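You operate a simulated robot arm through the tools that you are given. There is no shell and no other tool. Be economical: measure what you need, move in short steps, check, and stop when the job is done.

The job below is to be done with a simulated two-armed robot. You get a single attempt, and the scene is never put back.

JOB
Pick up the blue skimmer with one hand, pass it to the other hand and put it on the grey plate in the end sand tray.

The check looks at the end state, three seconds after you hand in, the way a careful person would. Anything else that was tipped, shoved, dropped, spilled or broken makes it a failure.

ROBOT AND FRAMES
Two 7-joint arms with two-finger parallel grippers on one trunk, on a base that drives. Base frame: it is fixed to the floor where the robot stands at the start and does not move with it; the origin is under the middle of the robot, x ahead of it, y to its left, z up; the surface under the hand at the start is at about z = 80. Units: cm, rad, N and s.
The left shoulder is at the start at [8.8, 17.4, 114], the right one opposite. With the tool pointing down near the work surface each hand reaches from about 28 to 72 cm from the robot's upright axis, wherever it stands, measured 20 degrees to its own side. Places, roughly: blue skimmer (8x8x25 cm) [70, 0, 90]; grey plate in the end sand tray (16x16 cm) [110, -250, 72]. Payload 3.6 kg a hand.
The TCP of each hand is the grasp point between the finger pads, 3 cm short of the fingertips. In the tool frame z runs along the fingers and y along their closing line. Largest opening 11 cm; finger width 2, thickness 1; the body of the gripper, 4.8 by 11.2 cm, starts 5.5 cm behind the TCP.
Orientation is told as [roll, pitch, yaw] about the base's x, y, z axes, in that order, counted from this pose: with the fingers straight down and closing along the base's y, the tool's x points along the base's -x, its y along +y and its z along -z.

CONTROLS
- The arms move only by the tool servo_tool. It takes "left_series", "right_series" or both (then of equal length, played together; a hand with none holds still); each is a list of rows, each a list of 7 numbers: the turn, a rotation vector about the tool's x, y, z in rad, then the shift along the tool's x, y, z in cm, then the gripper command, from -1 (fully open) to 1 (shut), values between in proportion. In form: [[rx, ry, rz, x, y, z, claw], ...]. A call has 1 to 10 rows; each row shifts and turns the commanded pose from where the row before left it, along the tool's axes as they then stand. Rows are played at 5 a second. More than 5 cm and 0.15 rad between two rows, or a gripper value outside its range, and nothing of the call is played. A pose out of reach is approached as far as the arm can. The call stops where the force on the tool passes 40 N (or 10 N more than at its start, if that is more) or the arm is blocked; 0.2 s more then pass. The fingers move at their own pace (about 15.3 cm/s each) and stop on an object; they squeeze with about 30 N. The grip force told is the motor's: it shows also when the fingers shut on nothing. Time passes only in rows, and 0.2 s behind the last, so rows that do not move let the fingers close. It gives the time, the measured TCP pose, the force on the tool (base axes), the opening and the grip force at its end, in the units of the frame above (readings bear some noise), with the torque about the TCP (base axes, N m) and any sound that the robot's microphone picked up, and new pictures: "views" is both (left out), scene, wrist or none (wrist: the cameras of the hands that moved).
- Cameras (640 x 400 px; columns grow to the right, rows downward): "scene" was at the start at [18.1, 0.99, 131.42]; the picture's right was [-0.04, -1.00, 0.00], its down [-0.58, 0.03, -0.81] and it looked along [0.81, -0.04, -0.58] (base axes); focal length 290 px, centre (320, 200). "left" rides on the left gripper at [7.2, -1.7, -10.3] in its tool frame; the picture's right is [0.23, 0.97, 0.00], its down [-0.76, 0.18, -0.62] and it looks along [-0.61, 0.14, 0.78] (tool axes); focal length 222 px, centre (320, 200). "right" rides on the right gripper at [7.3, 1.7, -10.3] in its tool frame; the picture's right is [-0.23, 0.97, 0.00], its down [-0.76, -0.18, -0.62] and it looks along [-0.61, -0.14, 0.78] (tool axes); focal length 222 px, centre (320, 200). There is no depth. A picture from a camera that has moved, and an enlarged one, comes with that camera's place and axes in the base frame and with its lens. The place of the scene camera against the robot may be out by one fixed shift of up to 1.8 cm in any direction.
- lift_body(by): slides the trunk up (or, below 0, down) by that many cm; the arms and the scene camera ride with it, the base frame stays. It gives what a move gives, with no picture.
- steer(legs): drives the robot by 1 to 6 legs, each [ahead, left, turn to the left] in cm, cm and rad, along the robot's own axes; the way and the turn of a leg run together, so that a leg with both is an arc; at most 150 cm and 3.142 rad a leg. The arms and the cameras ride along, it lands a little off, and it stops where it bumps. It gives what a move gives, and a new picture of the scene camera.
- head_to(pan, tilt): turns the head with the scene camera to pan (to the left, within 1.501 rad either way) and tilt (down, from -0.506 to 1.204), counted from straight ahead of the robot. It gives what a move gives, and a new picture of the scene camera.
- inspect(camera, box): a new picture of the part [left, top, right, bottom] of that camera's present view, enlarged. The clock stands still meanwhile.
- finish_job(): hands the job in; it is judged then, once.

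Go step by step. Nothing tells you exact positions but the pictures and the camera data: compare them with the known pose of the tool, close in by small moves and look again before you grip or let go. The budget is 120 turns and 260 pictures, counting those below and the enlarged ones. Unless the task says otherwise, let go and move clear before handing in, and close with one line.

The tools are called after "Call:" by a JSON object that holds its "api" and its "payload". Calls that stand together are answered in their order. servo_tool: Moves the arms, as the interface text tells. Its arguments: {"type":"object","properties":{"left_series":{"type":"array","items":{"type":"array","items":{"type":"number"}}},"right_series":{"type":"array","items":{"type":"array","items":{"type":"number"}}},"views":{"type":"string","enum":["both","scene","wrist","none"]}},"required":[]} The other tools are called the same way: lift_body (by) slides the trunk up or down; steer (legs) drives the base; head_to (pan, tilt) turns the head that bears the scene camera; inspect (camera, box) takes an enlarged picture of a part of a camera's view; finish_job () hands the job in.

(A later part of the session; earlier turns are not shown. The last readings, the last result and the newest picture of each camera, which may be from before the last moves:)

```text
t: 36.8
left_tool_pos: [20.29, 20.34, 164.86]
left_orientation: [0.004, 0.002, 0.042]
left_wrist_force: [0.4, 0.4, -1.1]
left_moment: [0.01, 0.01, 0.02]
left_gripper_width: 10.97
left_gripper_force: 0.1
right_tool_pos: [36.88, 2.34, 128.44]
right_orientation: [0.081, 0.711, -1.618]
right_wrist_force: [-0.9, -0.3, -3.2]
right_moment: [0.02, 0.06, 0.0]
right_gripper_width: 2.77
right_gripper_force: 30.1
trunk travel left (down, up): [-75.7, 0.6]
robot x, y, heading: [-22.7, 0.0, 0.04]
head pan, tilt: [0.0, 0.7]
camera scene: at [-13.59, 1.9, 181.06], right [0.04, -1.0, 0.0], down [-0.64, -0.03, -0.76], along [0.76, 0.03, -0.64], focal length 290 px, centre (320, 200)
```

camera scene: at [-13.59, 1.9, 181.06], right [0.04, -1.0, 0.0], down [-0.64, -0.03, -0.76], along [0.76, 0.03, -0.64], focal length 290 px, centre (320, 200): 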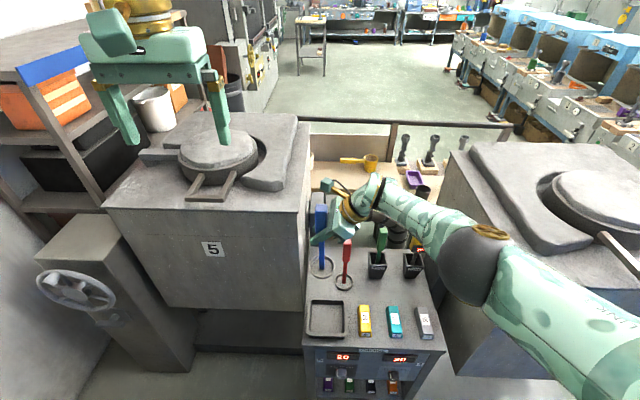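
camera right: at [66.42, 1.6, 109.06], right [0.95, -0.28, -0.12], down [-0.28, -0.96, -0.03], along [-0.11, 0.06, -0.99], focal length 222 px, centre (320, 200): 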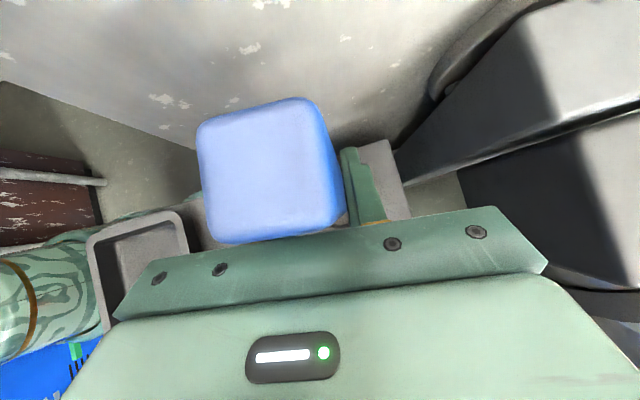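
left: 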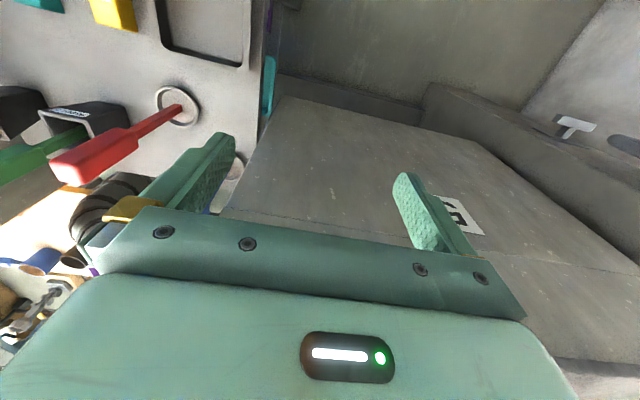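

The skimmer is upright in the right hand. Before choosing the hand-over pose I take a close look at the end tray from here.

Call:
{"api": "head_to", "payload": {"pan": -1.05, "tilt": 0.4}}

Call:
{"api": "inspect", "payload": {"camera": "scene", "box": [180, 100, 420, 250]}}

```text
t: 38.1
left_tool_pos: [20.44, 20.27, 164.94]
left_orientation: [0.006, 0.004, 0.041]
left_wrist_force: [-0.1, -0.9, 0.6]
left_moment: [-0.02, 0.0, -0.01]
left_gripper_width: 11.0
left_gripper_force: 0.0
right_tool_pos: [36.92, 2.43, 128.46]
right_orientation: [0.08, 0.712, -1.62]
right_wrist_force: [-1.3, 1.0, -2.3]
right_moment: [0.02, 0.01, -0.02]
right_gripper_width: 2.78
right_gripper_force: 30.1
trunk travel left (down, up): [-75.7, 0.6]
robot x, y, heading: [-22.55, 0.23, 0.037]
head pan, tilt: [-1.051, 0.4]
camera scene: at [-17.2, -6.28, 183.74], right [-0.85, -0.53, 0.0], down [-0.21, 0.33, -0.92], along [0.49, -0.78, -0.39], focal length 290 px, centre (320, 200)
```

scene: 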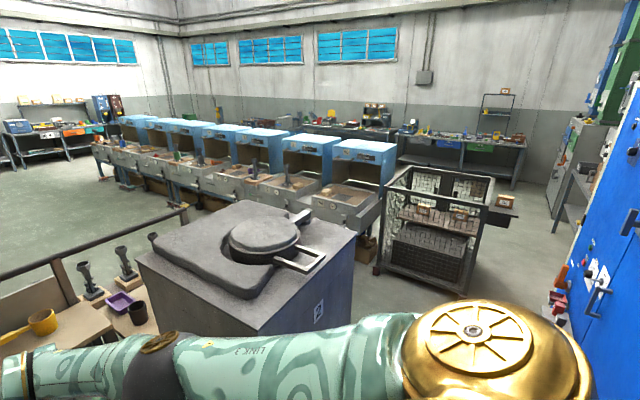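

```text
2.67 times, centred on (300, 175) of scene
camera zoom: at [-17.2, -6.28, 183.74], right [-0.85, -0.53, 0.0], down [-0.21, 0.33, -0.92], along [0.49, -0.78, -0.39], focal length 772 px, centre (373, 267)
```

zoom: 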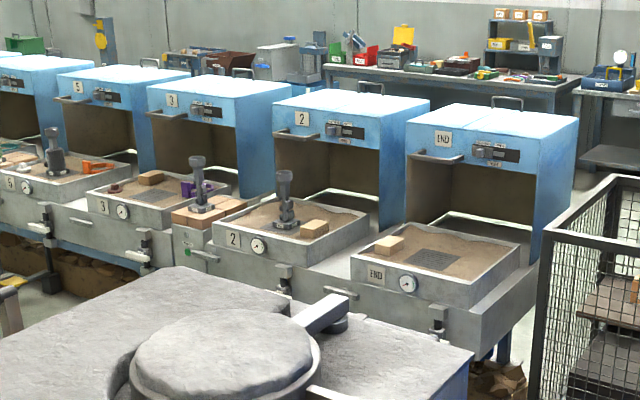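

The END tray holds a square grey plate in sand at about [105, −246, 72], open from the front. For the hand-over, the left hand will come horizontally from the left and take the rod below the right fingers. I bring the skimmer nearer and yaw the left hand.

Call:
{"api": "servo_tool", "payload": {"right_series": [[0, 0, 0, 1.88, -2.05, -2.52, 0.8], [0, 0, 0, 1.88, -2.05, -2.52, 0.8], [0, 0, 0, 1.88, -2.05, -2.52, 0.8], [0, 0, 0, 1.88, -2.05, -2.52, 0.8], [0, 0, 0, 0, 0, 0, 0.8], [0, 0, 0, 0, 0, 0, 0.8], [0, 0, 0, 0, 0, 0, 0.8], [0, 0, 0, 0, 0, 0, 0.8], [0, 0, 0, 0, 0, 0, 0.8], [0, 0, 0, 0, 0, 0, 0.8]], "left_series": [[0, 0, -0.15, 0, 0, 0, -1], [0, 0, -0.15, 0, 0, 0, -1], [0, 0, -0.15, 0, 0, 0, -1], [0, 0, -0.15, 0, 0, 0, -1], [0, 0, -0.15, 0, 0, 0, -1], [0, 0, -0.15, 0, 0, 0, -1], [0, 0, -0.15, 0, 0, 0, -1], [0, 0, -0.15, 0, 0, 0, -1], [0, 0, -0.15, 0, 0, 0, -1], [0, 0, -0.15, 0, 0, 0, -1]], "views": "none"}}

Call:
{"api": "head_to", "payload": {"pan": 0.0, "tilt": 0.75}}

```text
t: 40.3
left_tool_pos: [20.32, 20.31, 164.91]
left_orientation: [0.003, -0.006, 1.544]
left_wrist_force: [-0.5, 0.1, -0.1]
left_moment: [-0.01, 0.0, 0.0]
left_gripper_width: 11.03
left_gripper_force: 0.1
right_tool_pos: [27.79, 2.32, 140.33]
right_orientation: [0.081, 0.711, -1.621]
right_wrist_force: [-0.3, 0.2, -2.6]
right_moment: [0.02, 0.03, 0.0]
right_gripper_width: 2.75
right_gripper_force: 30.0
trunk travel left (down, up): [-75.7, 0.6]
robot x, y, heading: [-22.86, 0.1, 0.037]
head pan, tilt: [-1.051, 0.4]
```

```text
t: 41.6
left_tool_pos: [20.24, 20.37, 164.79]
left_orientation: [0.004, -0.005, 1.54]
left_wrist_force: [-0.6, 1.3, -0.8]
left_moment: [0.0, 0.01, -0.02]
left_gripper_width: 11.01
left_gripper_force: 0.1
right_tool_pos: [27.84, 2.31, 140.41]
right_orientation: [0.081, 0.709, -1.619]
right_wrist_force: [-0.7, 0.1, -3.7]
right_moment: [0.05, 0.01, 0.0]
right_gripper_width: 2.76
right_gripper_force: 29.7
trunk travel left (down, up): [-75.7, 0.6]
robot x, y, heading: [-22.82, 0.56, 0.034]
head pan, tilt: [0.0, 0.75]
camera scene: at [-13.89, 1.87, 180.64], right [0.04, -1.0, 0.0], down [-0.68, -0.03, -0.73], along [0.73, 0.03, -0.68], focal length 290 px, centre (320, 200)
```

scene: 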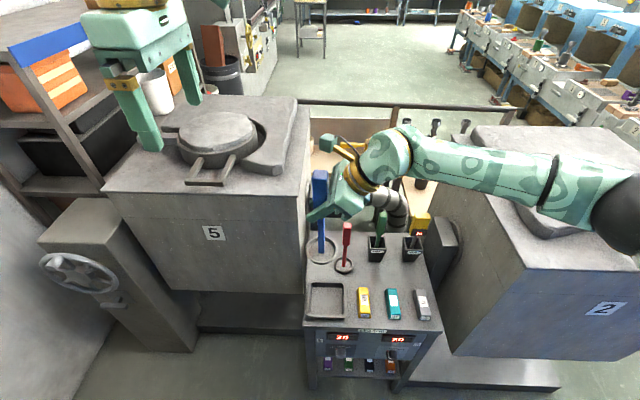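

Left yaw is done. Now I tilt the left fingers to point right and almost horizontal, moving the hand a little outwards for room.

Call:
{"api": "servo_tool", "payload": {"left_series": [[0, 0, -0.03, -4, 0, 0, -1], [0, 0, 0, -4, 0, 0, -1], [0, 0.15, 0, 0, 0, 0, -1], [0, 0.15, 0, 0, 0, 0, -1], [0, 0.15, 0, 0, 0, 0, -1], [0, 0.15, 0, 0, 0, 0, -1], [0, 0.15, 0, 0, 0, 0, -1], [0, 0.15, 0, 0, 0, 0, -1], [0, 0.15, 0, 0, 0, 0, -1], [0, 0.15, 0, 0, 0, 0, -1]], "views": "both"}}

```text
t: 43.8
left_tool_pos: [20.38, 28.21, 164.83]
left_orientation: [0.002, 1.197, 1.578]
left_wrist_force: [0.4, 0.0, 1.1]
left_moment: [0.0, -0.02, -0.01]
left_gripper_width: 11.0
left_gripper_force: 0.0
right_tool_pos: [27.8, 2.33, 140.35]
right_orientation: [0.083, 0.711, -1.621]
right_wrist_force: [0.2, 0.2, -3.0]
right_moment: [-0.01, 0.0, 0.04]
right_gripper_width: 2.8
right_gripper_force: 30.0
trunk travel left (down, up): [-75.7, 0.6]
robot x, y, heading: [-22.73, 0.5, 0.039]
head pan, tilt: [0.0, 0.75]
camera scene: at [-13.87, 1.93, 180.63], right [0.04, -1.0, 0.0], down [-0.68, -0.03, -0.73], along [0.73, 0.03, -0.68], focal length 290 px, centre (320, 200)
camera left: at [22.18, 35.18, 175.45], right [-0.97, -0.09, 0.21], down [-0.18, 0.86, -0.48], along [-0.14, -0.51, -0.85], focal length 222 px, centre (320, 200)
```

scene: 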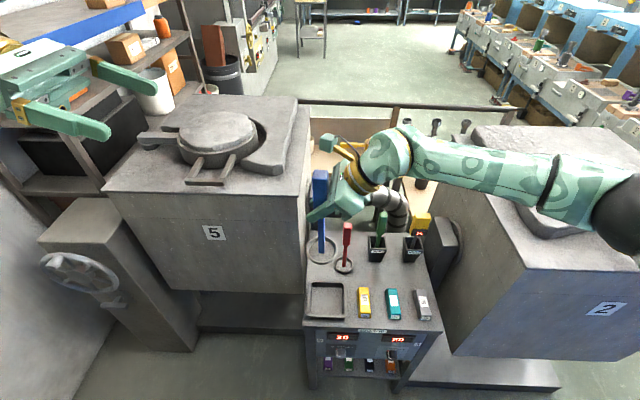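
left: 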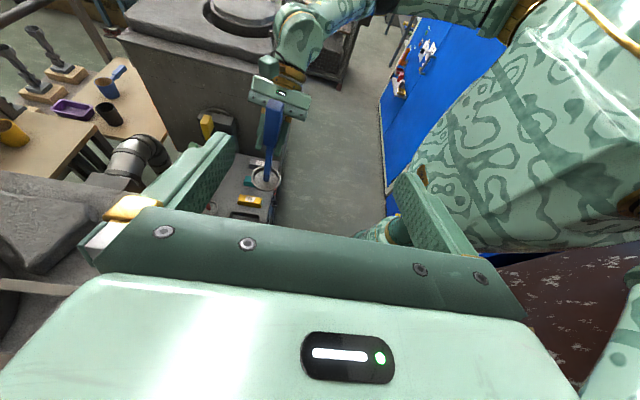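

The left pose is in reach. I move it to a standoff left of the rod, about 10 cm below the right fingers.

Call:
{"api": "servo_tool", "payload": {"left_series": [[0, 0, 0, -2.83, -0.96, 3.58, -1], [0, 0, 0, -2.83, -0.96, 3.58, -1], [0, 0, 0, -2.83, -0.96, 3.58, -1], [0, 0, 0, -2.83, -0.96, 3.58, -1], [0, 0, 0, -2.83, -0.96, 3.58, -1], [0, 0, 0, -2.83, -0.96, 3.58, -1], [0, 0, 0, -2.83, -0.96, 3.58, -1], [0, 0, 0, 0, 0, 0, -1]], "views": "both"}}

```text
t: 45.6
left_tool_pos: [27.02, 12.28, 136.98]
left_orientation: [0.006, 1.196, 1.576]
left_wrist_force: [-0.3, -0.7, -0.1]
left_moment: [0.0, 0.01, 0.0]
left_gripper_width: 11.01
left_gripper_force: 0.1
right_tool_pos: [27.78, 2.28, 140.45]
right_orientation: [0.081, 0.71, -1.62]
right_wrist_force: [-0.3, 0.5, -2.9]
right_moment: [0.03, 0.02, 0.02]
right_gripper_width: 2.8
right_gripper_force: 29.9
trunk travel left (down, up): [-75.7, 0.6]
robot x, y, heading: [-22.56, 0.43, 0.043]
head pan, tilt: [0.0, 0.75]
camera scene: at [-13.91, 1.94, 180.64], right [0.04, -1.0, 0.0], down [-0.68, -0.03, -0.73], along [0.73, 0.03, -0.68], focal length 290 px, centre (320, 200)
camera left: at [28.85, 19.24, 147.65], right [-0.97, -0.08, 0.21], down [-0.18, 0.86, -0.48], along [-0.14, -0.5, -0.85], focal length 222 px, centre (320, 200)
```

scene: 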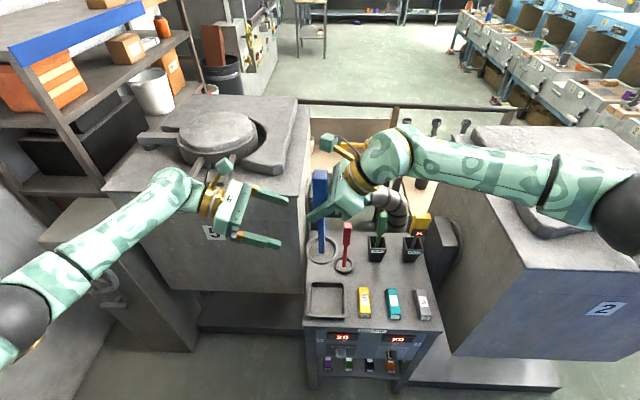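
left: 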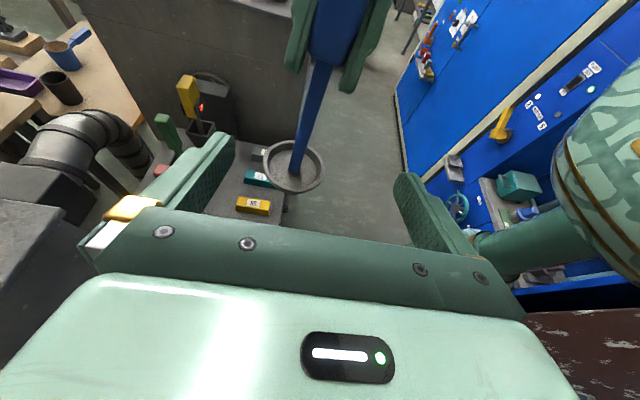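

The rod at z≈130 is near [28.3, 1.0]. I align sideways and advance part of the way, then look.

Call:
{"api": "servo_tool", "payload": {"left_series": [[0, 0, 0, -2.86, -1.2, 0, -1], [0, 0, 0, 0, 0, 3.5, -1], [0, 0, 0, 0, 0, 3.5, -1], [0, 0, 0, 0, 0, 0, -1]], "views": "both"}}

```text
t: 46.6
left_tool_pos: [28.09, 6.66, 131.76]
left_orientation: [0.008, 1.196, 1.578]
left_wrist_force: [1.7, -0.2, 0.0]
left_moment: [-0.04, 0.0, 0.0]
left_gripper_width: 11.0
left_gripper_force: 0.0
right_tool_pos: [27.91, 2.43, 140.4]
right_orientation: [0.083, 0.711, -1.619]
right_wrist_force: [0.9, 0.1, -2.4]
right_moment: [0.04, 0.01, -0.01]
right_gripper_width: 2.79
right_gripper_force: 29.9
trunk travel left (down, up): [-75.7, 0.6]
robot x, y, heading: [-22.85, 0.22, 0.041]
head pan, tilt: [0.0, 0.75]
camera scene: at [-13.83, 1.99, 180.63], right [0.04, -1.0, 0.0], down [-0.68, -0.03, -0.73], along [0.73, 0.03, -0.68], focal length 290 px, centre (320, 200)
camera left: at [29.79, 13.66, 142.35], right [-0.97, -0.08, 0.21], down [-0.18, 0.86, -0.48], along [-0.14, -0.5, -0.85], focal length 222 px, centre (320, 200)
```

scene: 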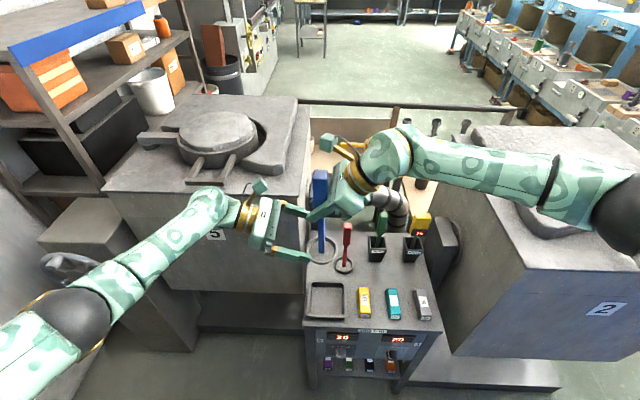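
left: 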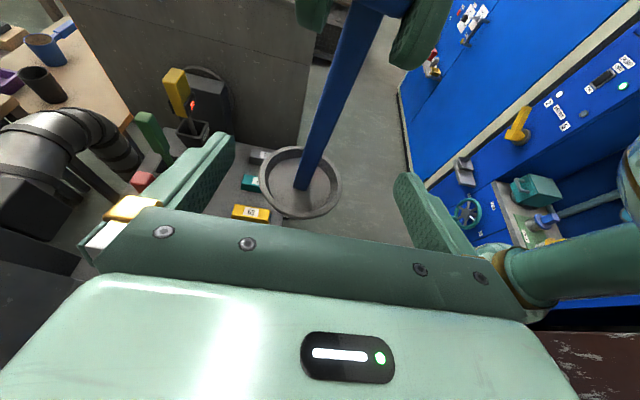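

The rod is centred between the left fingers. I advance the last 6 cm and check.

Call:
{"api": "servo_tool", "payload": {"left_series": [[0, 0, 0, 0, -0.1, 3, -1], [0, 0, 0, 0, -0.1, 3, -1], [0, 0, 0, 0, 0, 0, -1]], "views": "both"}}

Call:
{"api": "inspect", "payload": {"camera": "scene", "box": [220, 120, 440, 290]}}

```text
t: 47.4
left_tool_pos: [28.34, 1.21, 129.55]
left_orientation: [0.006, 1.196, 1.576]
left_wrist_force: [-0.1, 0.5, -0.2]
left_moment: [-0.01, -0.01, 0.0]
left_gripper_width: 11.01
left_gripper_force: 0.0
right_tool_pos: [27.86, 2.35, 140.33]
right_orientation: [0.08, 0.71, -1.619]
right_wrist_force: [0.5, 0.3, -4.4]
right_moment: [-0.01, -0.01, -0.01]
right_gripper_width: 2.78
right_gripper_force: 30.1
trunk travel left (down, up): [-75.7, 0.6]
robot x, y, heading: [-22.76, 0.03, 0.041]
head pan, tilt: [0.0, 0.75]
camera scene: at [-13.91, 2.02, 180.63], right [0.04, -1.0, 0.0], down [-0.68, -0.03, -0.73], along [0.73, 0.03, -0.68], focal length 290 px, centre (320, 200)
camera left: at [29.96, 8.14, 140.17], right [-0.97, -0.08, 0.21], down [-0.18, 0.86, -0.48], along [-0.14, -0.51, -0.85], focal length 222 px, centre (320, 200)
```

scene: 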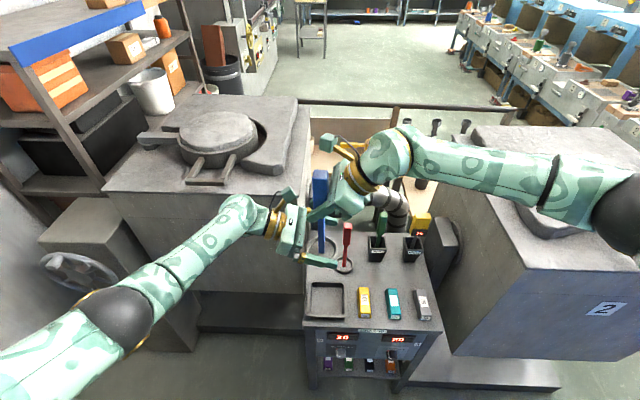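
left: 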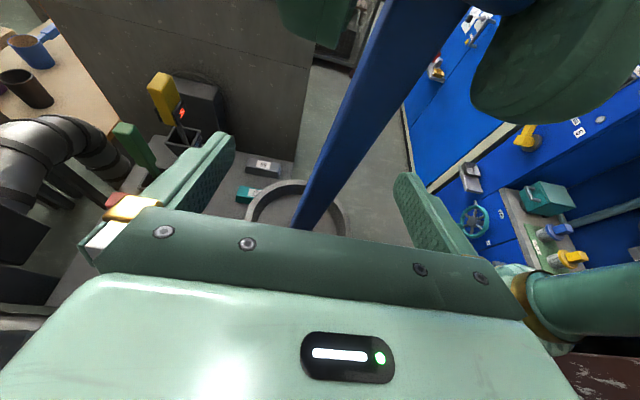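

```text
2.35 times, centred on (330, 205) of scene
camera zoom: at [-13.91, 2.02, 180.63], right [0.04, -1.0, 0.0], down [-0.68, -0.03, -0.73], along [0.73, 0.03, -0.68], focal length 682 px, centre (296, 188)
```

zoom: 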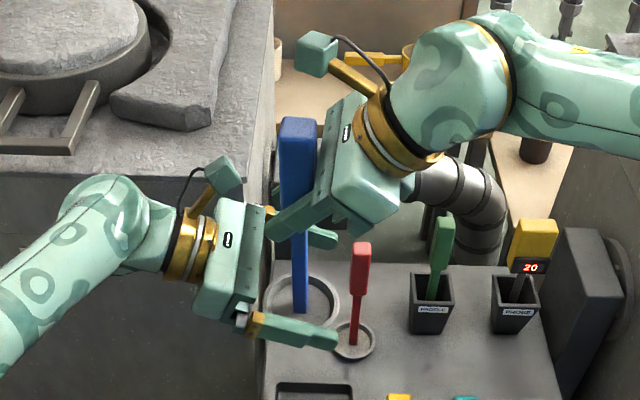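

The rod runs right through the left grasp point. I close the left hand gently.

Call:
{"api": "servo_tool", "payload": {"left_series": [[0, 0, 0, 0, 0, 0, 0], [0, 0, 0, 0, 0, 0, 0.4], [0, 0, 0, 0, 0, 0, 0.6], [0, 0, 0, 0, 0, 0, 0.8], [0, 0, 0, 0, 0, 0, 1], [0, 0, 0, 0, 0, 0, 1], [0, 0, 0, 0, 0, 0, 1]], "views": "wrist"}}

```text
t: 49.0
left_tool_pos: [28.22, 0.91, 129.48]
left_orientation: [0.006, 1.193, 1.577]
left_wrist_force: [8.8, 0.2, -2.0]
left_moment: [-0.17, -0.41, -0.49]
left_gripper_width: 1.56
left_gripper_force: 30.2
right_tool_pos: [27.83, 2.32, 140.46]
right_orientation: [0.079, 0.71, -1.619]
right_wrist_force: [-8.8, -0.4, 2.2]
right_moment: [-0.02, 1.34, 0.37]
right_gripper_width: 2.81
right_gripper_force: 30.0
trunk travel left (down, up): [-75.7, 0.6]
robot x, y, heading: [-23.03, 0.29, 0.04]
head pan, tilt: [0.0, 0.75]
camera left: at [30.0, 8.06, 140.17], right [-0.97, -0.08, 0.21], down [-0.18, 0.86, -0.48], along [-0.14, -0.5, -0.85], focal length 222 px, centre (320, 200)
```

left: 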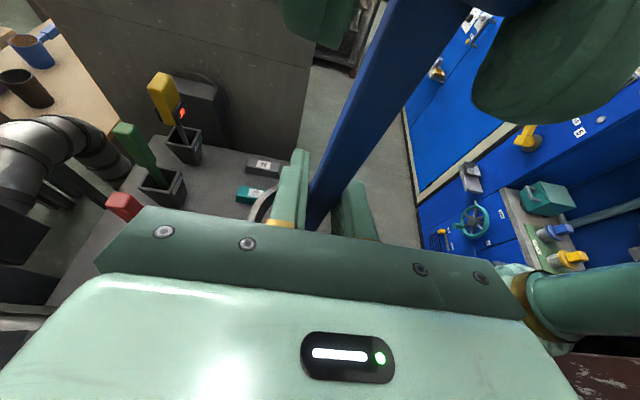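

Both hands hold it now: left at 1.56 cm on the rod with only about 9 N of strain. I open the right hand moderately and draw it back along its fingers.

Call:
{"api": "servo_tool", "payload": {"right_series": [[0, 0, 0, 0, 0, 0, 0.3], [0, 0, 0, 0, 0, 0, 0.0], [0, 0, 0, 0, 0, 0, -0.2], [0, 0, 0, 0, 0, 0, -0.2], [0, 0, 0, 0, 0, -3, -0.2], [0, 0, 0, 0, 0, -4, -0.2], [0, 0, 0, 0, 0, -4, -0.2], [0, 0, 0, 0, 0, -4, -0.2]], "views": "both"}}

```text
t: 50.8
left_tool_pos: [28.21, 1.13, 129.61]
left_orientation: [0.006, 1.194, 1.575]
left_wrist_force: [-0.4, 0.0, 1.1]
left_moment: [-0.04, 0.01, 0.02]
left_gripper_width: 1.39
left_gripper_force: 29.9
right_tool_pos: [26.43, -7.22, 151.65]
right_orientation: [0.08, 0.712, -1.616]
right_wrist_force: [0.2, -0.3, 0.6]
right_moment: [0.04, 0.01, -0.01]
right_gripper_width: 6.61
right_gripper_force: 0.1
trunk travel left (down, up): [-75.7, 0.6]
robot x, y, heading: [-22.81, -0.06, 0.044]
head pan, tilt: [0.0, 0.75]
camera scene: at [-13.97, 1.76, 180.64], right [0.04, -1.0, 0.0], down [-0.68, -0.03, -0.73], along [0.73, 0.03, -0.68], focal length 290 px, centre (320, 200)
camera right: at [27.11, -8.6, 164.22], right [0.96, -0.27, -0.09], down [-0.27, -0.96, -0.04], along [-0.08, 0.06, -1.0], focal length 222 px, centre (320, 200)
```

scene: 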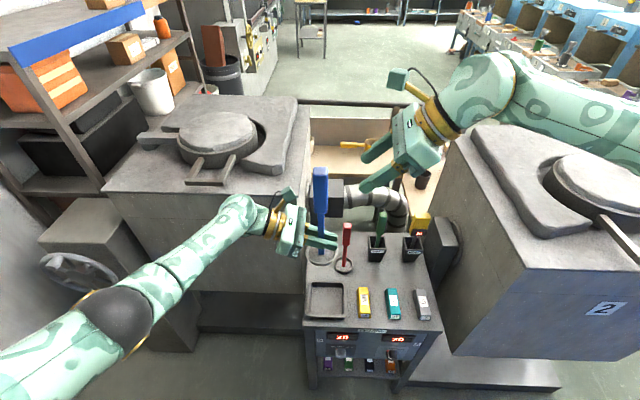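
right: 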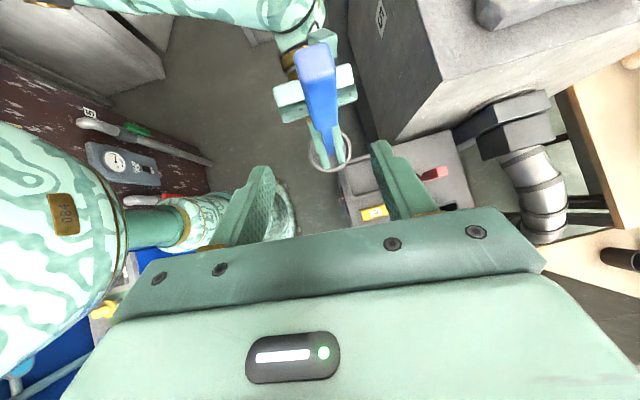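

The hand-over worked: the left hand holds the skimmer alone, upright. I fold the right hand back to a neutral downward pose for driving.

Call:
{"api": "servo_tool", "payload": {"right_series": [[0, 0, 0, -3.6, 0.5, -3.1, -0.2], [0, -0.14, 0, 0, 0, 0, -0.2], [0, -0.14, 0, 0, 0, 0, -0.2], [0, -0.14, 0, 0, 0, 0, -0.2], [0, -0.14, 0, 0, 0, 0, -0.2], [0, -0.14, 0, 0, 0, 0, -0.2], [0, 0, -0.15, 0, 0, 0, -0.2], [0, 0, -0.15, 0, 0, 0, -0.2], [0, 0, -0.15, 0, 0, 0, -0.2], [0, 0, -0.15, 0, 0, 0, -0.2]], "views": "none"}}

Call:
{"api": "servo_tool", "payload": {"right_series": [[0, 0, -0.15, 0, 0, 0, -0.2], [0, 0, -0.15, 0, 0, 0, -0.2], [0, 0, -0.15, 0, 0, 0, -0.2], [0, 0, -0.15, 0, 0, 0, -0.2], [0, 0, -0.15, 0, 0, 0, -0.2], [0, 0, -0.15, 0, 0, 0, -0.2], [0, 0, -0.12, 0, 0, 0, -0.2], [0, 0, 0, 4, 0, -2, -0.2], [0, 0, 0, 4, 0, -2, -0.2]], "views": "none"}}

Call:
{"api": "head_to", "payload": {"pan": -0.8, "tilt": 0.9}}

```text
t: 53.0
left_tool_pos: [28.15, 0.96, 129.55]
left_orientation: [0.009, 1.194, 1.577]
left_wrist_force: [0.8, -0.2, 0.1]
left_moment: [0.0, -0.02, -0.03]
left_gripper_width: 1.4
left_gripper_force: 29.5
right_tool_pos: [26.19, -12.09, 151.86]
right_orientation: [0.057, -0.025, -1.069]
right_wrist_force: [0.2, -0.8, 0.1]
right_moment: [0.03, 0.01, -0.01]
right_gripper_width: 6.6
right_gripper_force: 0.0
trunk travel left (down, up): [-75.7, 0.6]
robot x, y, heading: [-22.33, -0.31, 0.045]
head pan, tilt: [0.0, 0.75]
```

```text
t: 55.0
left_tool_pos: [28.07, 1.01, 129.57]
left_orientation: [0.002, 1.193, 1.573]
left_wrist_force: [-1.0, 0.1, 0.6]
left_moment: [-0.02, 0.02, 0.03]
left_gripper_width: 1.37
left_gripper_force: 30.0
right_tool_pos: [17.89, -12.04, 155.54]
right_orientation: [0.01, -0.062, -0.05]
right_wrist_force: [-0.6, 0.3, -0.5]
right_moment: [-0.01, -0.05, -0.03]
right_gripper_width: 6.6
right_gripper_force: 0.1
trunk travel left (down, up): [-75.7, 0.6]
robot x, y, heading: [-23.17, -0.13, 0.041]
head pan, tilt: [0.0, 0.75]
```

```text
t: 56.1
left_tool_pos: [28.24, 1.15, 129.54]
left_orientation: [0.006, 1.194, 1.575]
left_wrist_force: [0.4, -0.4, 1.0]
left_moment: [-0.03, 0.02, -0.02]
left_gripper_width: 1.34
left_gripper_force: 30.1
right_tool_pos: [18.07, -11.95, 155.58]
right_orientation: [0.009, -0.062, -0.053]
right_wrist_force: [0.9, -1.0, -0.7]
right_moment: [-0.02, 0.01, 0.02]
right_gripper_width: 6.59
right_gripper_force: 0.1
trunk travel left (down, up): [-75.7, 0.6]
robot x, y, heading: [-22.35, 0.21, 0.046]
head pan, tilt: [-0.799, 0.901]
camera scene: at [-16.74, -3.66, 179.45], right [-0.69, -0.73, 0.0], down [-0.57, 0.54, -0.62], along [0.45, -0.43, -0.78], focal length 290 px, centre (320, 200)
```

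scene: 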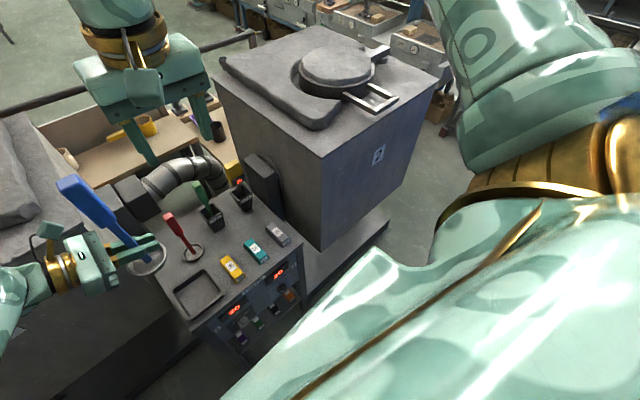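

Both arms are compact enough. I turn right in place towards −y, then drive ahead along the corridor.

Call:
{"api": "steer", "payload": {"legs": [[0, 0, -1.61]]}}

```text
t: 60.4
left_tool_pos: [-24.35, -50.77, 129.51]
left_orientation: [0.008, 1.193, -0.045]
left_wrist_force: [0.0, 0.5, 0.1]
left_moment: [-0.02, 0.02, 0.02]
left_gripper_width: 1.38
left_gripper_force: 29.7
right_tool_pos: [-36.93, -40.11, 155.66]
right_orientation: [0.009, -0.061, -1.676]
right_wrist_force: [0.0, -0.1, -0.3]
right_moment: [0.0, -0.01, 0.03]
right_gripper_width: 6.6
right_gripper_force: 0.0
trunk travel left (down, up): [-75.7, 0.6]
robot x, y, heading: [-22.99, 0.47, -1.577]
head pan, tilt: [-0.799, 0.901]
camera scene: at [-28.72, -4.78, 179.44], right [-0.69, 0.72, 0.0], down [0.57, 0.54, -0.62], along [-0.45, -0.43, -0.78], focal length 290 px, centre (320, 200)
```

scene: 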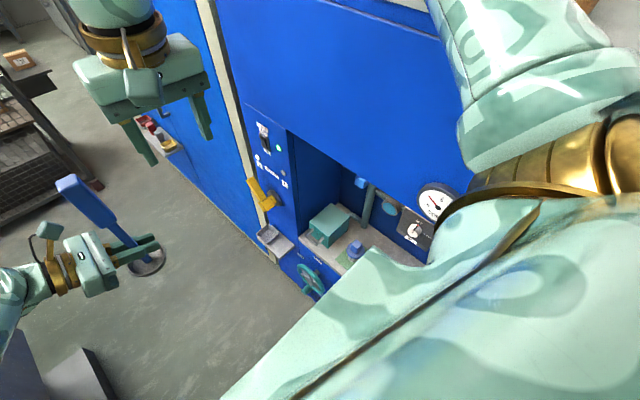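

The turn is done, heading −1.577, and the way ahead looks free. I look forward, then drive ahead.

Call:
{"api": "head_to", "payload": {"pan": 0.3, "tilt": 0.6}}

Call:
{"api": "steer", "payload": {"legs": [[80, 0, 0]]}}

```text
t: 61.8
left_tool_pos: [-24.36, -50.79, 129.67]
left_orientation: [0.006, 1.194, -0.046]
left_wrist_force: [0.9, 0.6, 0.8]
left_moment: [0.02, 0.0, -0.01]
left_gripper_width: 1.37
left_gripper_force: 29.9
right_tool_pos: [-36.9, -40.15, 155.52]
right_orientation: [0.01, -0.06, -1.674]
right_wrist_force: [0.9, -0.1, -0.1]
right_moment: [-0.01, -0.01, 0.0]
right_gripper_width: 6.58
right_gripper_force: 0.0
trunk travel left (down, up): [-75.7, 0.6]
robot x, y, heading: [-22.9, 0.12, -1.585]
head pan, tilt: [0.3, 0.6]
camera scene: at [-20.76, -8.05, 181.92], right [-0.96, -0.28, 0.0], down [-0.16, 0.54, -0.82], along [0.23, -0.79, -0.57], focal length 290 px, centre (320, 200)
```

scene: 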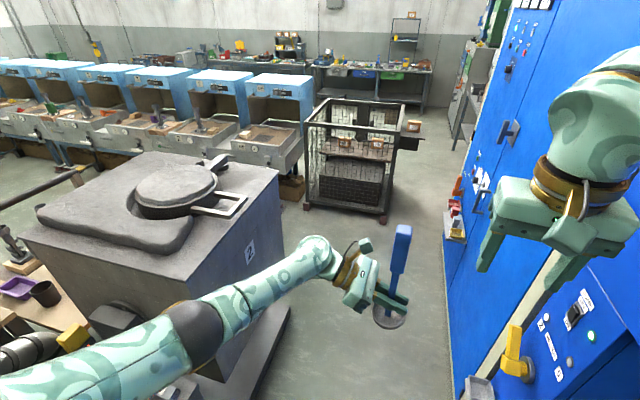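

```text
t: 66.0
left_tool_pos: [-25.17, -128.45, 129.5]
left_orientation: [0.008, 1.198, -0.051]
left_wrist_force: [-0.2, 0.1, -2.8]
left_moment: [0.0, 0.05, 0.03]
left_gripper_width: 1.34
left_gripper_force: 30.0
right_tool_pos: [-37.28, -117.78, 155.76]
right_orientation: [0.003, -0.064, -1.675]
right_wrist_force: [0.1, -0.1, 0.2]
right_moment: [0.01, -0.05, -0.04]
right_gripper_width: 6.61
right_gripper_force: 0.0
trunk travel left (down, up): [-75.7, 0.6]
robot x, y, heading: [-23.6, -77.73, -1.593]
head pan, tilt: [0.3, 0.6]
stopped in leg 1: the robot was blocked; the commanded pose is now the measured one
camera scene: at [-21.02, -85.74, 181.91], right [-0.96, -0.28, 0.0], down [-0.16, 0.54, -0.82], along [0.23, -0.79, -0.57], focal length 290 px, centre (320, 200)
```

scene: 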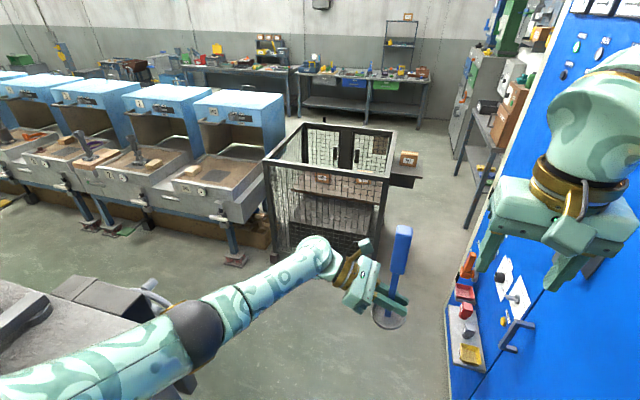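

The drive stopped 2 cm short, blocked by something. I look to both sides to find what is touching.

Call:
{"api": "head_to", "payload": {"pan": 1.0, "tilt": 0.9}}

Call:
{"api": "head_to", "payload": {"pan": -1.2, "tilt": 0.9}}

Call:
{"api": "head_to", "payload": {"pan": 0, "tilt": 1.2}}

```text
t: 67.0
left_tool_pos: [-25.2, -128.54, 129.51]
left_orientation: [0.008, 1.199, -0.05]
left_wrist_force: [-1.1, 0.3, -3.7]
left_moment: [-0.02, 0.03, 0.01]
left_gripper_width: 1.38
left_gripper_force: 29.9
right_tool_pos: [-37.39, -117.73, 155.69]
right_orientation: [0.005, -0.063, -1.678]
right_wrist_force: [0.3, -0.3, -0.3]
right_moment: [0.02, 0.01, 0.03]
right_gripper_width: 6.59
right_gripper_force: 0.1
trunk travel left (down, up): [-75.7, 0.6]
robot x, y, heading: [-23.91, -77.59, -1.589]
head pan, tilt: [1.0, 0.901]
camera scene: at [-17.14, -81.54, 179.41], right [-0.56, -0.83, 0.0], down [-0.65, 0.44, -0.62], along [0.51, -0.34, -0.79], focal length 290 px, centre (320, 200)
```

scene: 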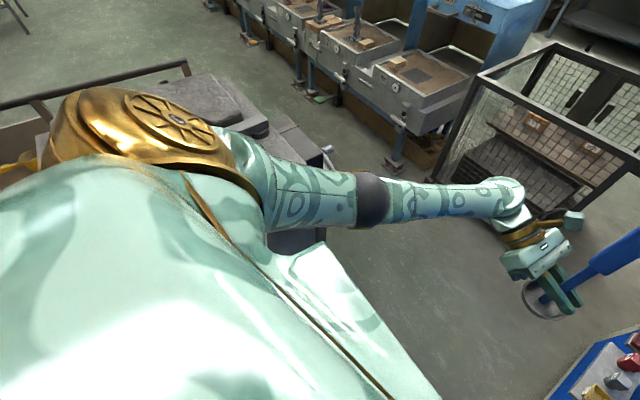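

```text
t: 69.1
left_tool_pos: [-25.19, -128.46, 129.51]
left_orientation: [0.009, 1.199, -0.052]
left_wrist_force: [0.5, 0.3, -3.7]
left_moment: [0.0, 0.02, 0.02]
left_gripper_width: 1.38
left_gripper_force: 29.5
right_tool_pos: [-37.45, -117.96, 155.55]
right_orientation: [0.003, -0.063, -1.678]
right_wrist_force: [-0.3, -0.4, 0.0]
right_moment: [0.04, -0.02, 0.0]
right_gripper_width: 6.59
right_gripper_force: 0.1
trunk travel left (down, up): [-75.7, 0.6]
robot x, y, heading: [-23.83, -77.75, -1.593]
head pan, tilt: [-1.201, 0.901]
camera scene: at [-30.5, -79.95, 179.48], right [-0.34, 0.94, 0.0], down [0.73, 0.27, -0.63], along [-0.59, -0.21, -0.78], focal length 290 px, centre (320, 200)
```

scene: 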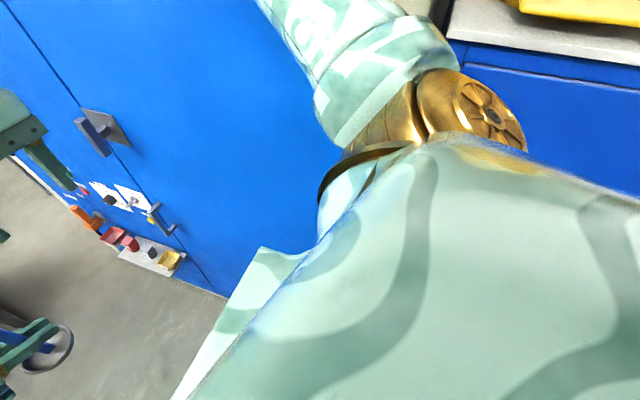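

```text
t: 70.5
left_tool_pos: [-25.1, -128.5, 129.52]
left_orientation: [0.008, 1.199, -0.052]
left_wrist_force: [0.5, -0.2, -2.5]
left_moment: [-0.01, 0.02, -0.01]
left_gripper_width: 1.37
left_gripper_force: 29.8
right_tool_pos: [-37.35, -117.79, 155.56]
right_orientation: [0.005, -0.063, -1.679]
right_wrist_force: [-0.4, 0.5, 0.2]
right_moment: [-0.06, 0.01, 0.03]
right_gripper_width: 6.61
right_gripper_force: 0.1
trunk travel left (down, up): [-75.7, 0.6]
robot x, y, heading: [-24.18, -77.44, -1.59]
head pan, tilt: [0.0, 1.201]
camera scene: at [-23.53, -82.93, 177.46], right [-1.0, 0.02, 0.01], down [0.02, 0.93, -0.36], along [-0.01, -0.36, -0.93], focal length 290 px, centre (320, 200)
```

scene: 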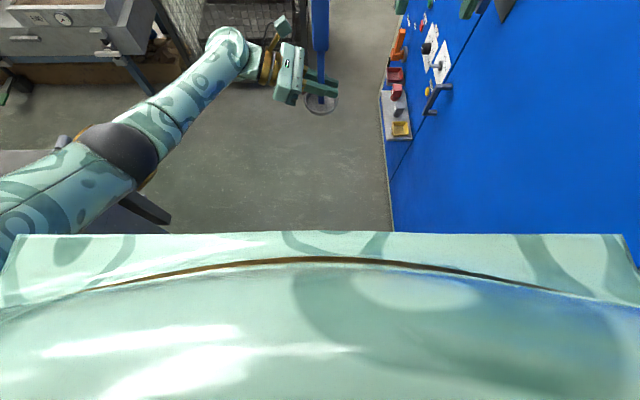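

The left elbow seems to be near something on the pillar. I enlarge that region.

Call:
{"api": "inspect", "payload": {"camera": "scene", "box": [0, 100, 240, 250]}}

Call:
{"api": "head_to", "payload": {"pan": 0.7, "tilt": 1.2}}

```text
2.67 times, centred on (120, 175) of scene
camera zoom: at [-23.53, -82.93, 177.46], right [-1.0, 0.02, 0.01], down [0.02, 0.93, -0.36], along [-0.01, -0.36, -0.93], focal length 772 px, centre (853, 267)
```

zoom: 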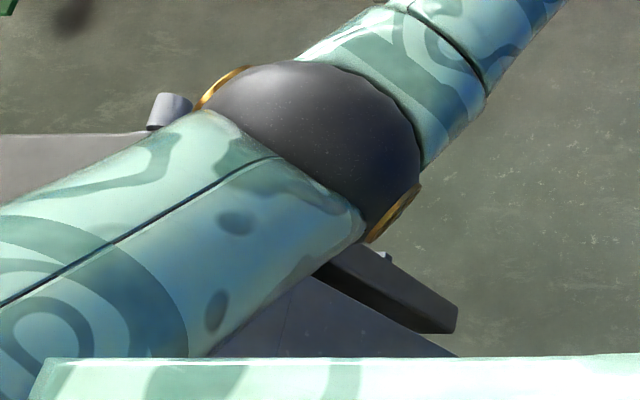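

```text
t: 71.6
left_tool_pos: [-25.23, -128.52, 129.5]
left_orientation: [0.008, 1.2, -0.05]
left_wrist_force: [0.4, 0.1, -2.1]
left_moment: [0.0, 0.01, 0.02]
left_gripper_width: 1.38
left_gripper_force: 30.0
right_tool_pos: [-37.36, -117.77, 155.69]
right_orientation: [0.003, -0.063, -1.679]
right_wrist_force: [0.6, 0.1, -0.8]
right_moment: [0.01, -0.02, 0.02]
right_gripper_width: 6.62
right_gripper_force: 0.0
trunk travel left (down, up): [-75.7, 0.6]
robot x, y, heading: [-23.68, -77.43, -1.593]
head pan, tilt: [0.7, 1.201]
camera scene: at [-19.9, -81.68, 177.44], right [-0.78, -0.63, 0.0], down [-0.59, 0.72, -0.36], along [0.22, -0.28, -0.93], focal length 290 px, centre (320, 200)
```

scene: 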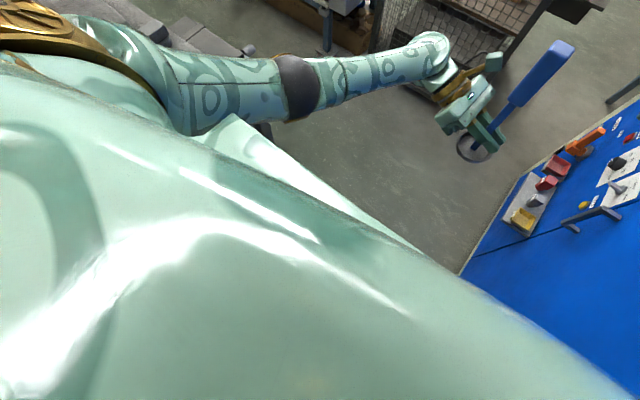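

Nothing visibly pressed; tools are undisturbed. I back 4 cm, shift 4 cm to the right away from the pillar, and try again gently.

Call:
{"api": "steer", "payload": {"legs": [[-4, 0, 0], [0, -4, 0], [20, 0, 0]]}}

```text
t: 72.4
left_tool_pos: [-25.16, -126.45, 129.58]
left_orientation: [0.005, 1.197, -0.056]
left_wrist_force: [-0.7, 0.4, -2.6]
left_moment: [0.02, 0.04, 0.0]
left_gripper_width: 1.37
left_gripper_force: 29.7
right_tool_pos: [-37.36, -115.81, 155.77]
right_orientation: [0.005, -0.068, -1.676]
right_wrist_force: [0.4, 0.1, -0.5]
right_moment: [0.0, -0.02, 0.0]
right_gripper_width: 6.61
right_gripper_force: 0.0
trunk travel left (down, up): [-75.7, 0.6]
robot x, y, heading: [-23.77, -76.14, -1.586]
head pan, tilt: [0.7, 1.201]
stopped in leg 1: the robot was blocked; the commanded pose is now the measured one
camera scene: at [-19.98, -79.57, 177.45], right [-0.78, -0.63, 0.0], down [-0.59, 0.72, -0.36], along [0.22, -0.28, -0.93], focal length 290 px, centre (320, 200)
```

scene: 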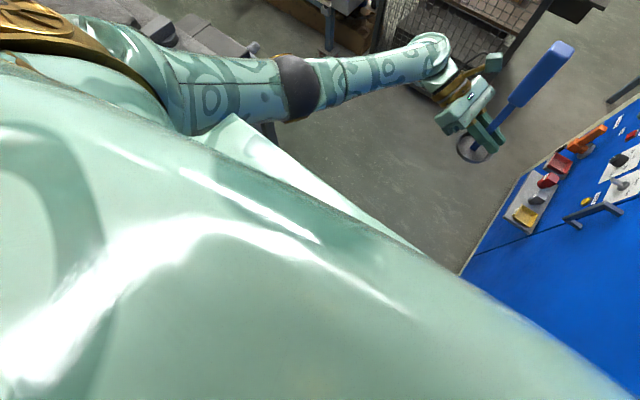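

It also blocks backwards, so something is caught at a side. I look at the right elbow against the blue cabinet and at the left shoulder side.

Call:
{"api": "head_to", "payload": {"pan": -1.5, "tilt": 0.5}}

Call:
{"api": "head_to", "payload": {"pan": 1.5, "tilt": 0.7}}

```text
t: 74.5
left_tool_pos: [-25.18, -126.51, 129.5]
left_orientation: [0.005, 1.198, -0.056]
left_wrist_force: [-0.7, -0.9, -2.9]
left_moment: [-0.04, -0.01, 0.01]
left_gripper_width: 1.39
left_gripper_force: 29.7
right_tool_pos: [-37.42, -115.82, 155.71]
right_orientation: [0.003, -0.067, -1.676]
right_wrist_force: [-0.3, -0.2, 0.3]
right_moment: [0.0, 0.0, 0.0]
right_gripper_width: 6.6
right_gripper_force: 0.1
trunk travel left (down, up): [-75.7, 0.6]
robot x, y, heading: [-23.84, -75.69, -1.586]
head pan, tilt: [-1.499, 0.499]
camera scene: at [-32.52, -75.77, 182.88], right [-0.05, 1.0, 0.0], down [0.47, 0.03, -0.88], along [-0.88, -0.05, -0.47], focal length 290 px, centre (320, 200)
```

scene: 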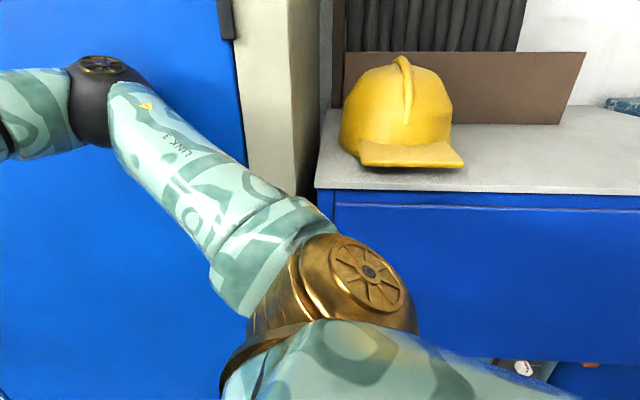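

```text
t: 77.1
left_tool_pos: [-25.23, -126.51, 129.51]
left_orientation: [0.004, 1.198, -0.055]
left_wrist_force: [-0.4, 0.8, -3.2]
left_moment: [-0.03, 0.03, 0.0]
left_gripper_width: 1.38
left_gripper_force: 30.2
right_tool_pos: [-37.41, -115.86, 155.7]
right_orientation: [0.004, -0.066, -1.677]
right_wrist_force: [-1.1, 0.2, -0.9]
right_moment: [-0.01, -0.03, 0.01]
right_gripper_width: 6.6
right_gripper_force: 0.1
trunk travel left (down, up): [-75.7, 0.6]
robot x, y, heading: [-23.87, -76.0, -1.587]
head pan, tilt: [1.499, 0.7]
camera scene: at [-14.98, -76.06, 181.02], right [-0.09, -1.0, 0.0], down [-0.65, 0.06, -0.76], along [0.76, -0.07, -0.65], focal length 290 px, centre (320, 200)
```

scene: 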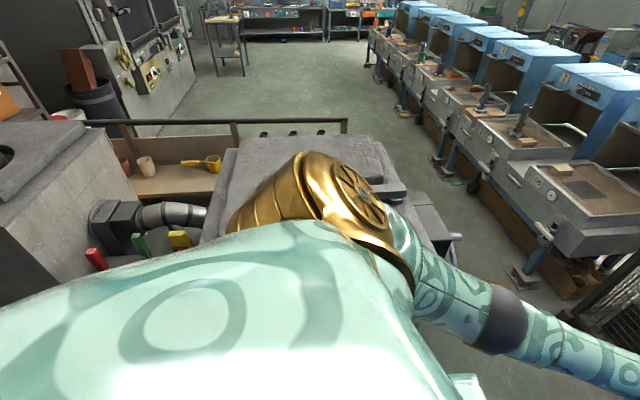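

The right elbow sticks out to about x=−68 and rubs the blue cabinet. I shift the robot 7 cm to the left, away from it.

Call:
{"api": "steer", "payload": {"legs": [[0, 8, 0]]}}

Call:
{"api": "head_to", "payload": {"pan": -1.3, "tilt": 0.4}}

```text
t: 78.1
left_tool_pos: [-18.57, -126.98, 129.42]
left_orientation: [0.009, 1.19, -0.05]
left_wrist_force: [-0.5, -0.1, -1.8]
left_moment: [-0.01, -0.01, 0.0]
left_gripper_width: 1.37
left_gripper_force: 29.9
right_tool_pos: [-31.08, -116.26, 155.52]
right_orientation: [0.014, -0.062, -1.678]
right_wrist_force: [0.1, -1.1, -0.1]
right_moment: [-0.02, -0.04, 0.01]
right_gripper_width: 6.6
right_gripper_force: 0.0
trunk travel left (down, up): [-75.7, 0.6]
robot x, y, heading: [-15.54, -76.2, -1.592]
head pan, tilt: [1.499, 0.7]
camera scene: at [-8.86, -76.54, 181.1], right [-0.09, -1.0, 0.0], down [-0.64, 0.06, -0.77], along [0.76, -0.07, -0.64], focal length 290 px, centre (320, 200)
```

scene: 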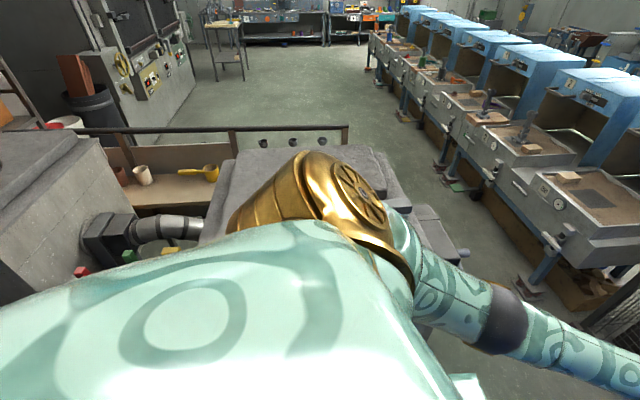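

```text
t: 80.6
left_tool_pos: [-18.02, -126.86, 129.52]
left_orientation: [0.009, 1.195, -0.052]
left_wrist_force: [0.1, -0.2, -3.0]
left_moment: [0.04, 0.0, -0.01]
left_gripper_width: 1.38
left_gripper_force: 29.9
right_tool_pos: [-30.45, -116.19, 155.52]
right_orientation: [0.009, -0.063, -1.679]
right_wrist_force: [0.1, -0.1, -0.2]
right_moment: [0.01, 0.03, -0.02]
right_gripper_width: 6.62
right_gripper_force: 0.1
trunk travel left (down, up): [-75.7, 0.6]
robot x, y, heading: [-15.83, -75.94, -1.594]
head pan, tilt: [-1.3, 0.4]
camera scene: at [-25.48, -78.04, 183.74], right [-0.25, 0.97, 0.0], down [0.38, 0.1, -0.92], along [-0.89, -0.23, -0.39], focal length 290 px, centre (320, 200)
```

scene: 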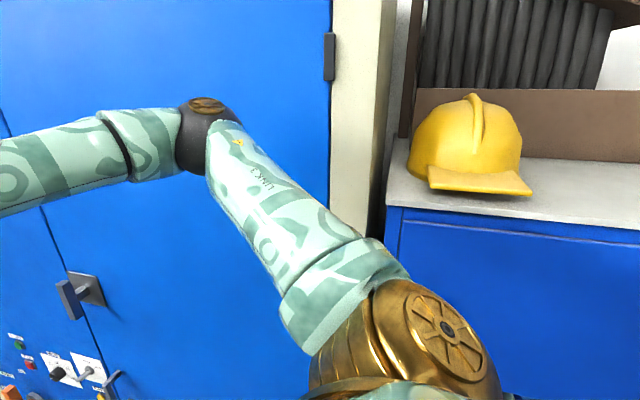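

The elbow is free of the cabinet now. I drive on ahead.

Call:
{"api": "steer", "payload": {"legs": [[78, 0, 0]]}}

Call:
{"api": "head_to", "payload": {"pan": 0.7, "tilt": 0.7}}

```text
t: 84.8
left_tool_pos: [-19.73, -205.45, 129.55]
left_orientation: [0.007, 1.192, -0.056]
left_wrist_force: [-0.2, 0.4, -2.4]
left_moment: [-0.01, 0.0, 0.0]
left_gripper_width: 1.37
left_gripper_force: 30.4
right_tool_pos: [-32.2, -194.85, 155.58]
right_orientation: [0.008, -0.064, -1.683]
right_wrist_force: [-0.6, -0.5, -1.5]
right_moment: [0.03, -0.01, 0.0]
right_gripper_width: 6.59
right_gripper_force: 0.0
trunk travel left (down, up): [-75.7, 0.6]
robot x, y, heading: [-17.51, -154.82, -1.593]
head pan, tilt: [-1.3, 0.4]
camera scene: at [-27.03, -156.71, 183.75], right [-0.25, 0.97, 0.0], down [0.38, 0.1, -0.92], along [-0.89, -0.23, -0.39], focal length 290 px, centre (320, 200)
```

scene: 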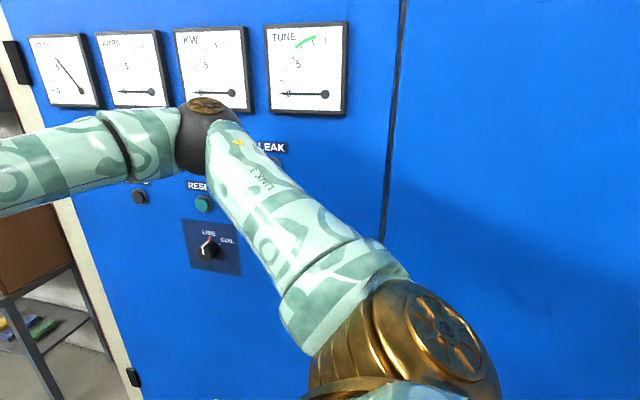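

```text
t: 86.8
left_tool_pos: [-19.76, -205.78, 129.46]
left_orientation: [0.009, 1.192, -0.053]
left_wrist_force: [0.1, 0.1, -3.4]
left_moment: [-0.02, 0.02, -0.03]
left_gripper_width: 1.37
left_gripper_force: 30.4
right_tool_pos: [-32.05, -195.05, 155.63]
right_orientation: [0.007, -0.063, -1.681]
right_wrist_force: [-1.0, 0.7, 0.4]
right_moment: [-0.02, 0.01, -0.02]
right_gripper_width: 6.6
right_gripper_force: 0.1
trunk travel left (down, up): [-75.7, 0.6]
robot x, y, heading: [-17.47, -154.62, -1.592]
head pan, tilt: [0.7, 0.7]
camera scene: at [-12.73, -161.15, 181.06], right [-0.78, -0.63, 0.0], down [-0.4, 0.5, -0.76], along [0.48, -0.6, -0.64], focal length 290 px, centre (320, 200)
```

scene: 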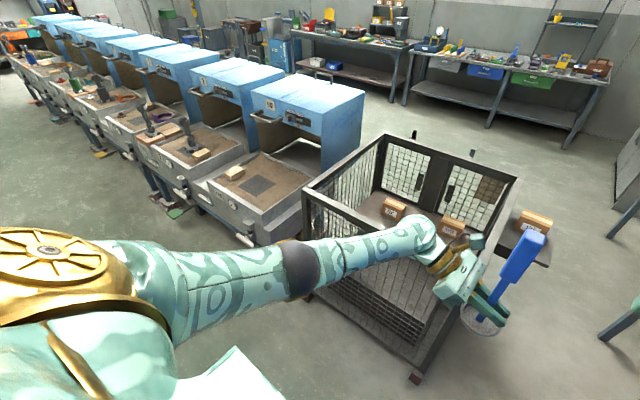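

The plate measures [108.5, −250]. The aisle is free, so I strafe left (towards +x) along the tray fronts.

Call:
{"api": "steer", "payload": {"legs": [[0, 64, 0.02]]}}

Call:
{"api": "steer", "payload": {"legs": [[0, 62, 0]]}}

```text
t: 90.3
left_tool_pos: [43.98, -206.88, 129.61]
left_orientation: [0.009, 1.195, -0.048]
left_wrist_force: [-0.1, 0.0, -2.6]
left_moment: [0.01, 0.02, -0.01]
left_gripper_width: 1.4
left_gripper_force: 30.4
right_tool_pos: [31.51, -196.26, 155.49]
right_orientation: [0.01, -0.063, -1.676]
right_wrist_force: [-0.1, -0.2, 0.2]
right_moment: [0.02, 0.01, 0.02]
right_gripper_width: 6.56
right_gripper_force: 0.0
trunk travel left (down, up): [-75.7, 0.6]
robot x, y, heading: [46.12, -155.89, -1.59]
head pan, tilt: [0.7, 0.7]
camera scene: at [50.66, -162.25, 181.06], right [-0.77, -0.63, 0.0], down [-0.41, 0.5, -0.76], along [0.48, -0.59, -0.64], focal length 290 px, centre (320, 200)
```

scene: 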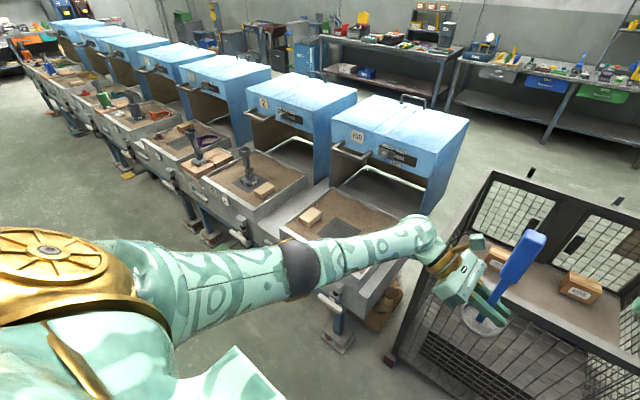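

```text
t: 93.8
left_tool_pos: [106.23, -208.3, 129.54]
left_orientation: [0.009, 1.192, -0.065]
left_wrist_force: [0.4, 0.1, -2.3]
left_moment: [0.02, 0.04, 0.0]
left_gripper_width: 1.39
left_gripper_force: 30.0
right_tool_pos: [93.98, -197.38, 155.62]
right_orientation: [0.01, -0.063, -1.691]
right_wrist_force: [0.0, -0.4, 0.0]
right_moment: [0.03, -0.01, -0.01]
right_gripper_width: 6.58
right_gripper_force: 0.0
trunk travel left (down, up): [-75.7, 0.6]
robot x, y, heading: [109.03, -157.32, -1.601]
head pan, tilt: [0.7, 0.7]
camera scene: at [113.63, -163.76, 181.06], right [-0.78, -0.62, 0.0], down [-0.4, 0.51, -0.76], along [0.47, -0.6, -0.64], focal length 290 px, centre (320, 200)
```

scene: 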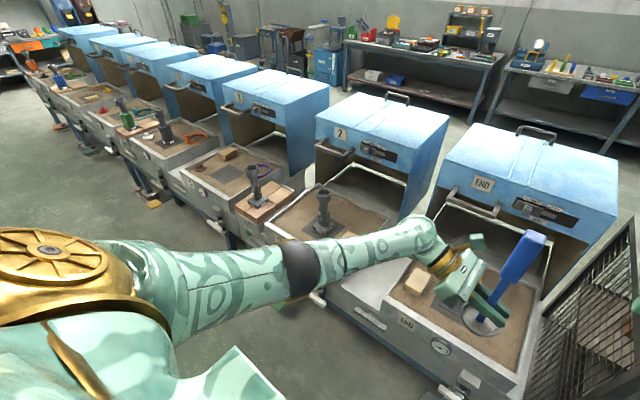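

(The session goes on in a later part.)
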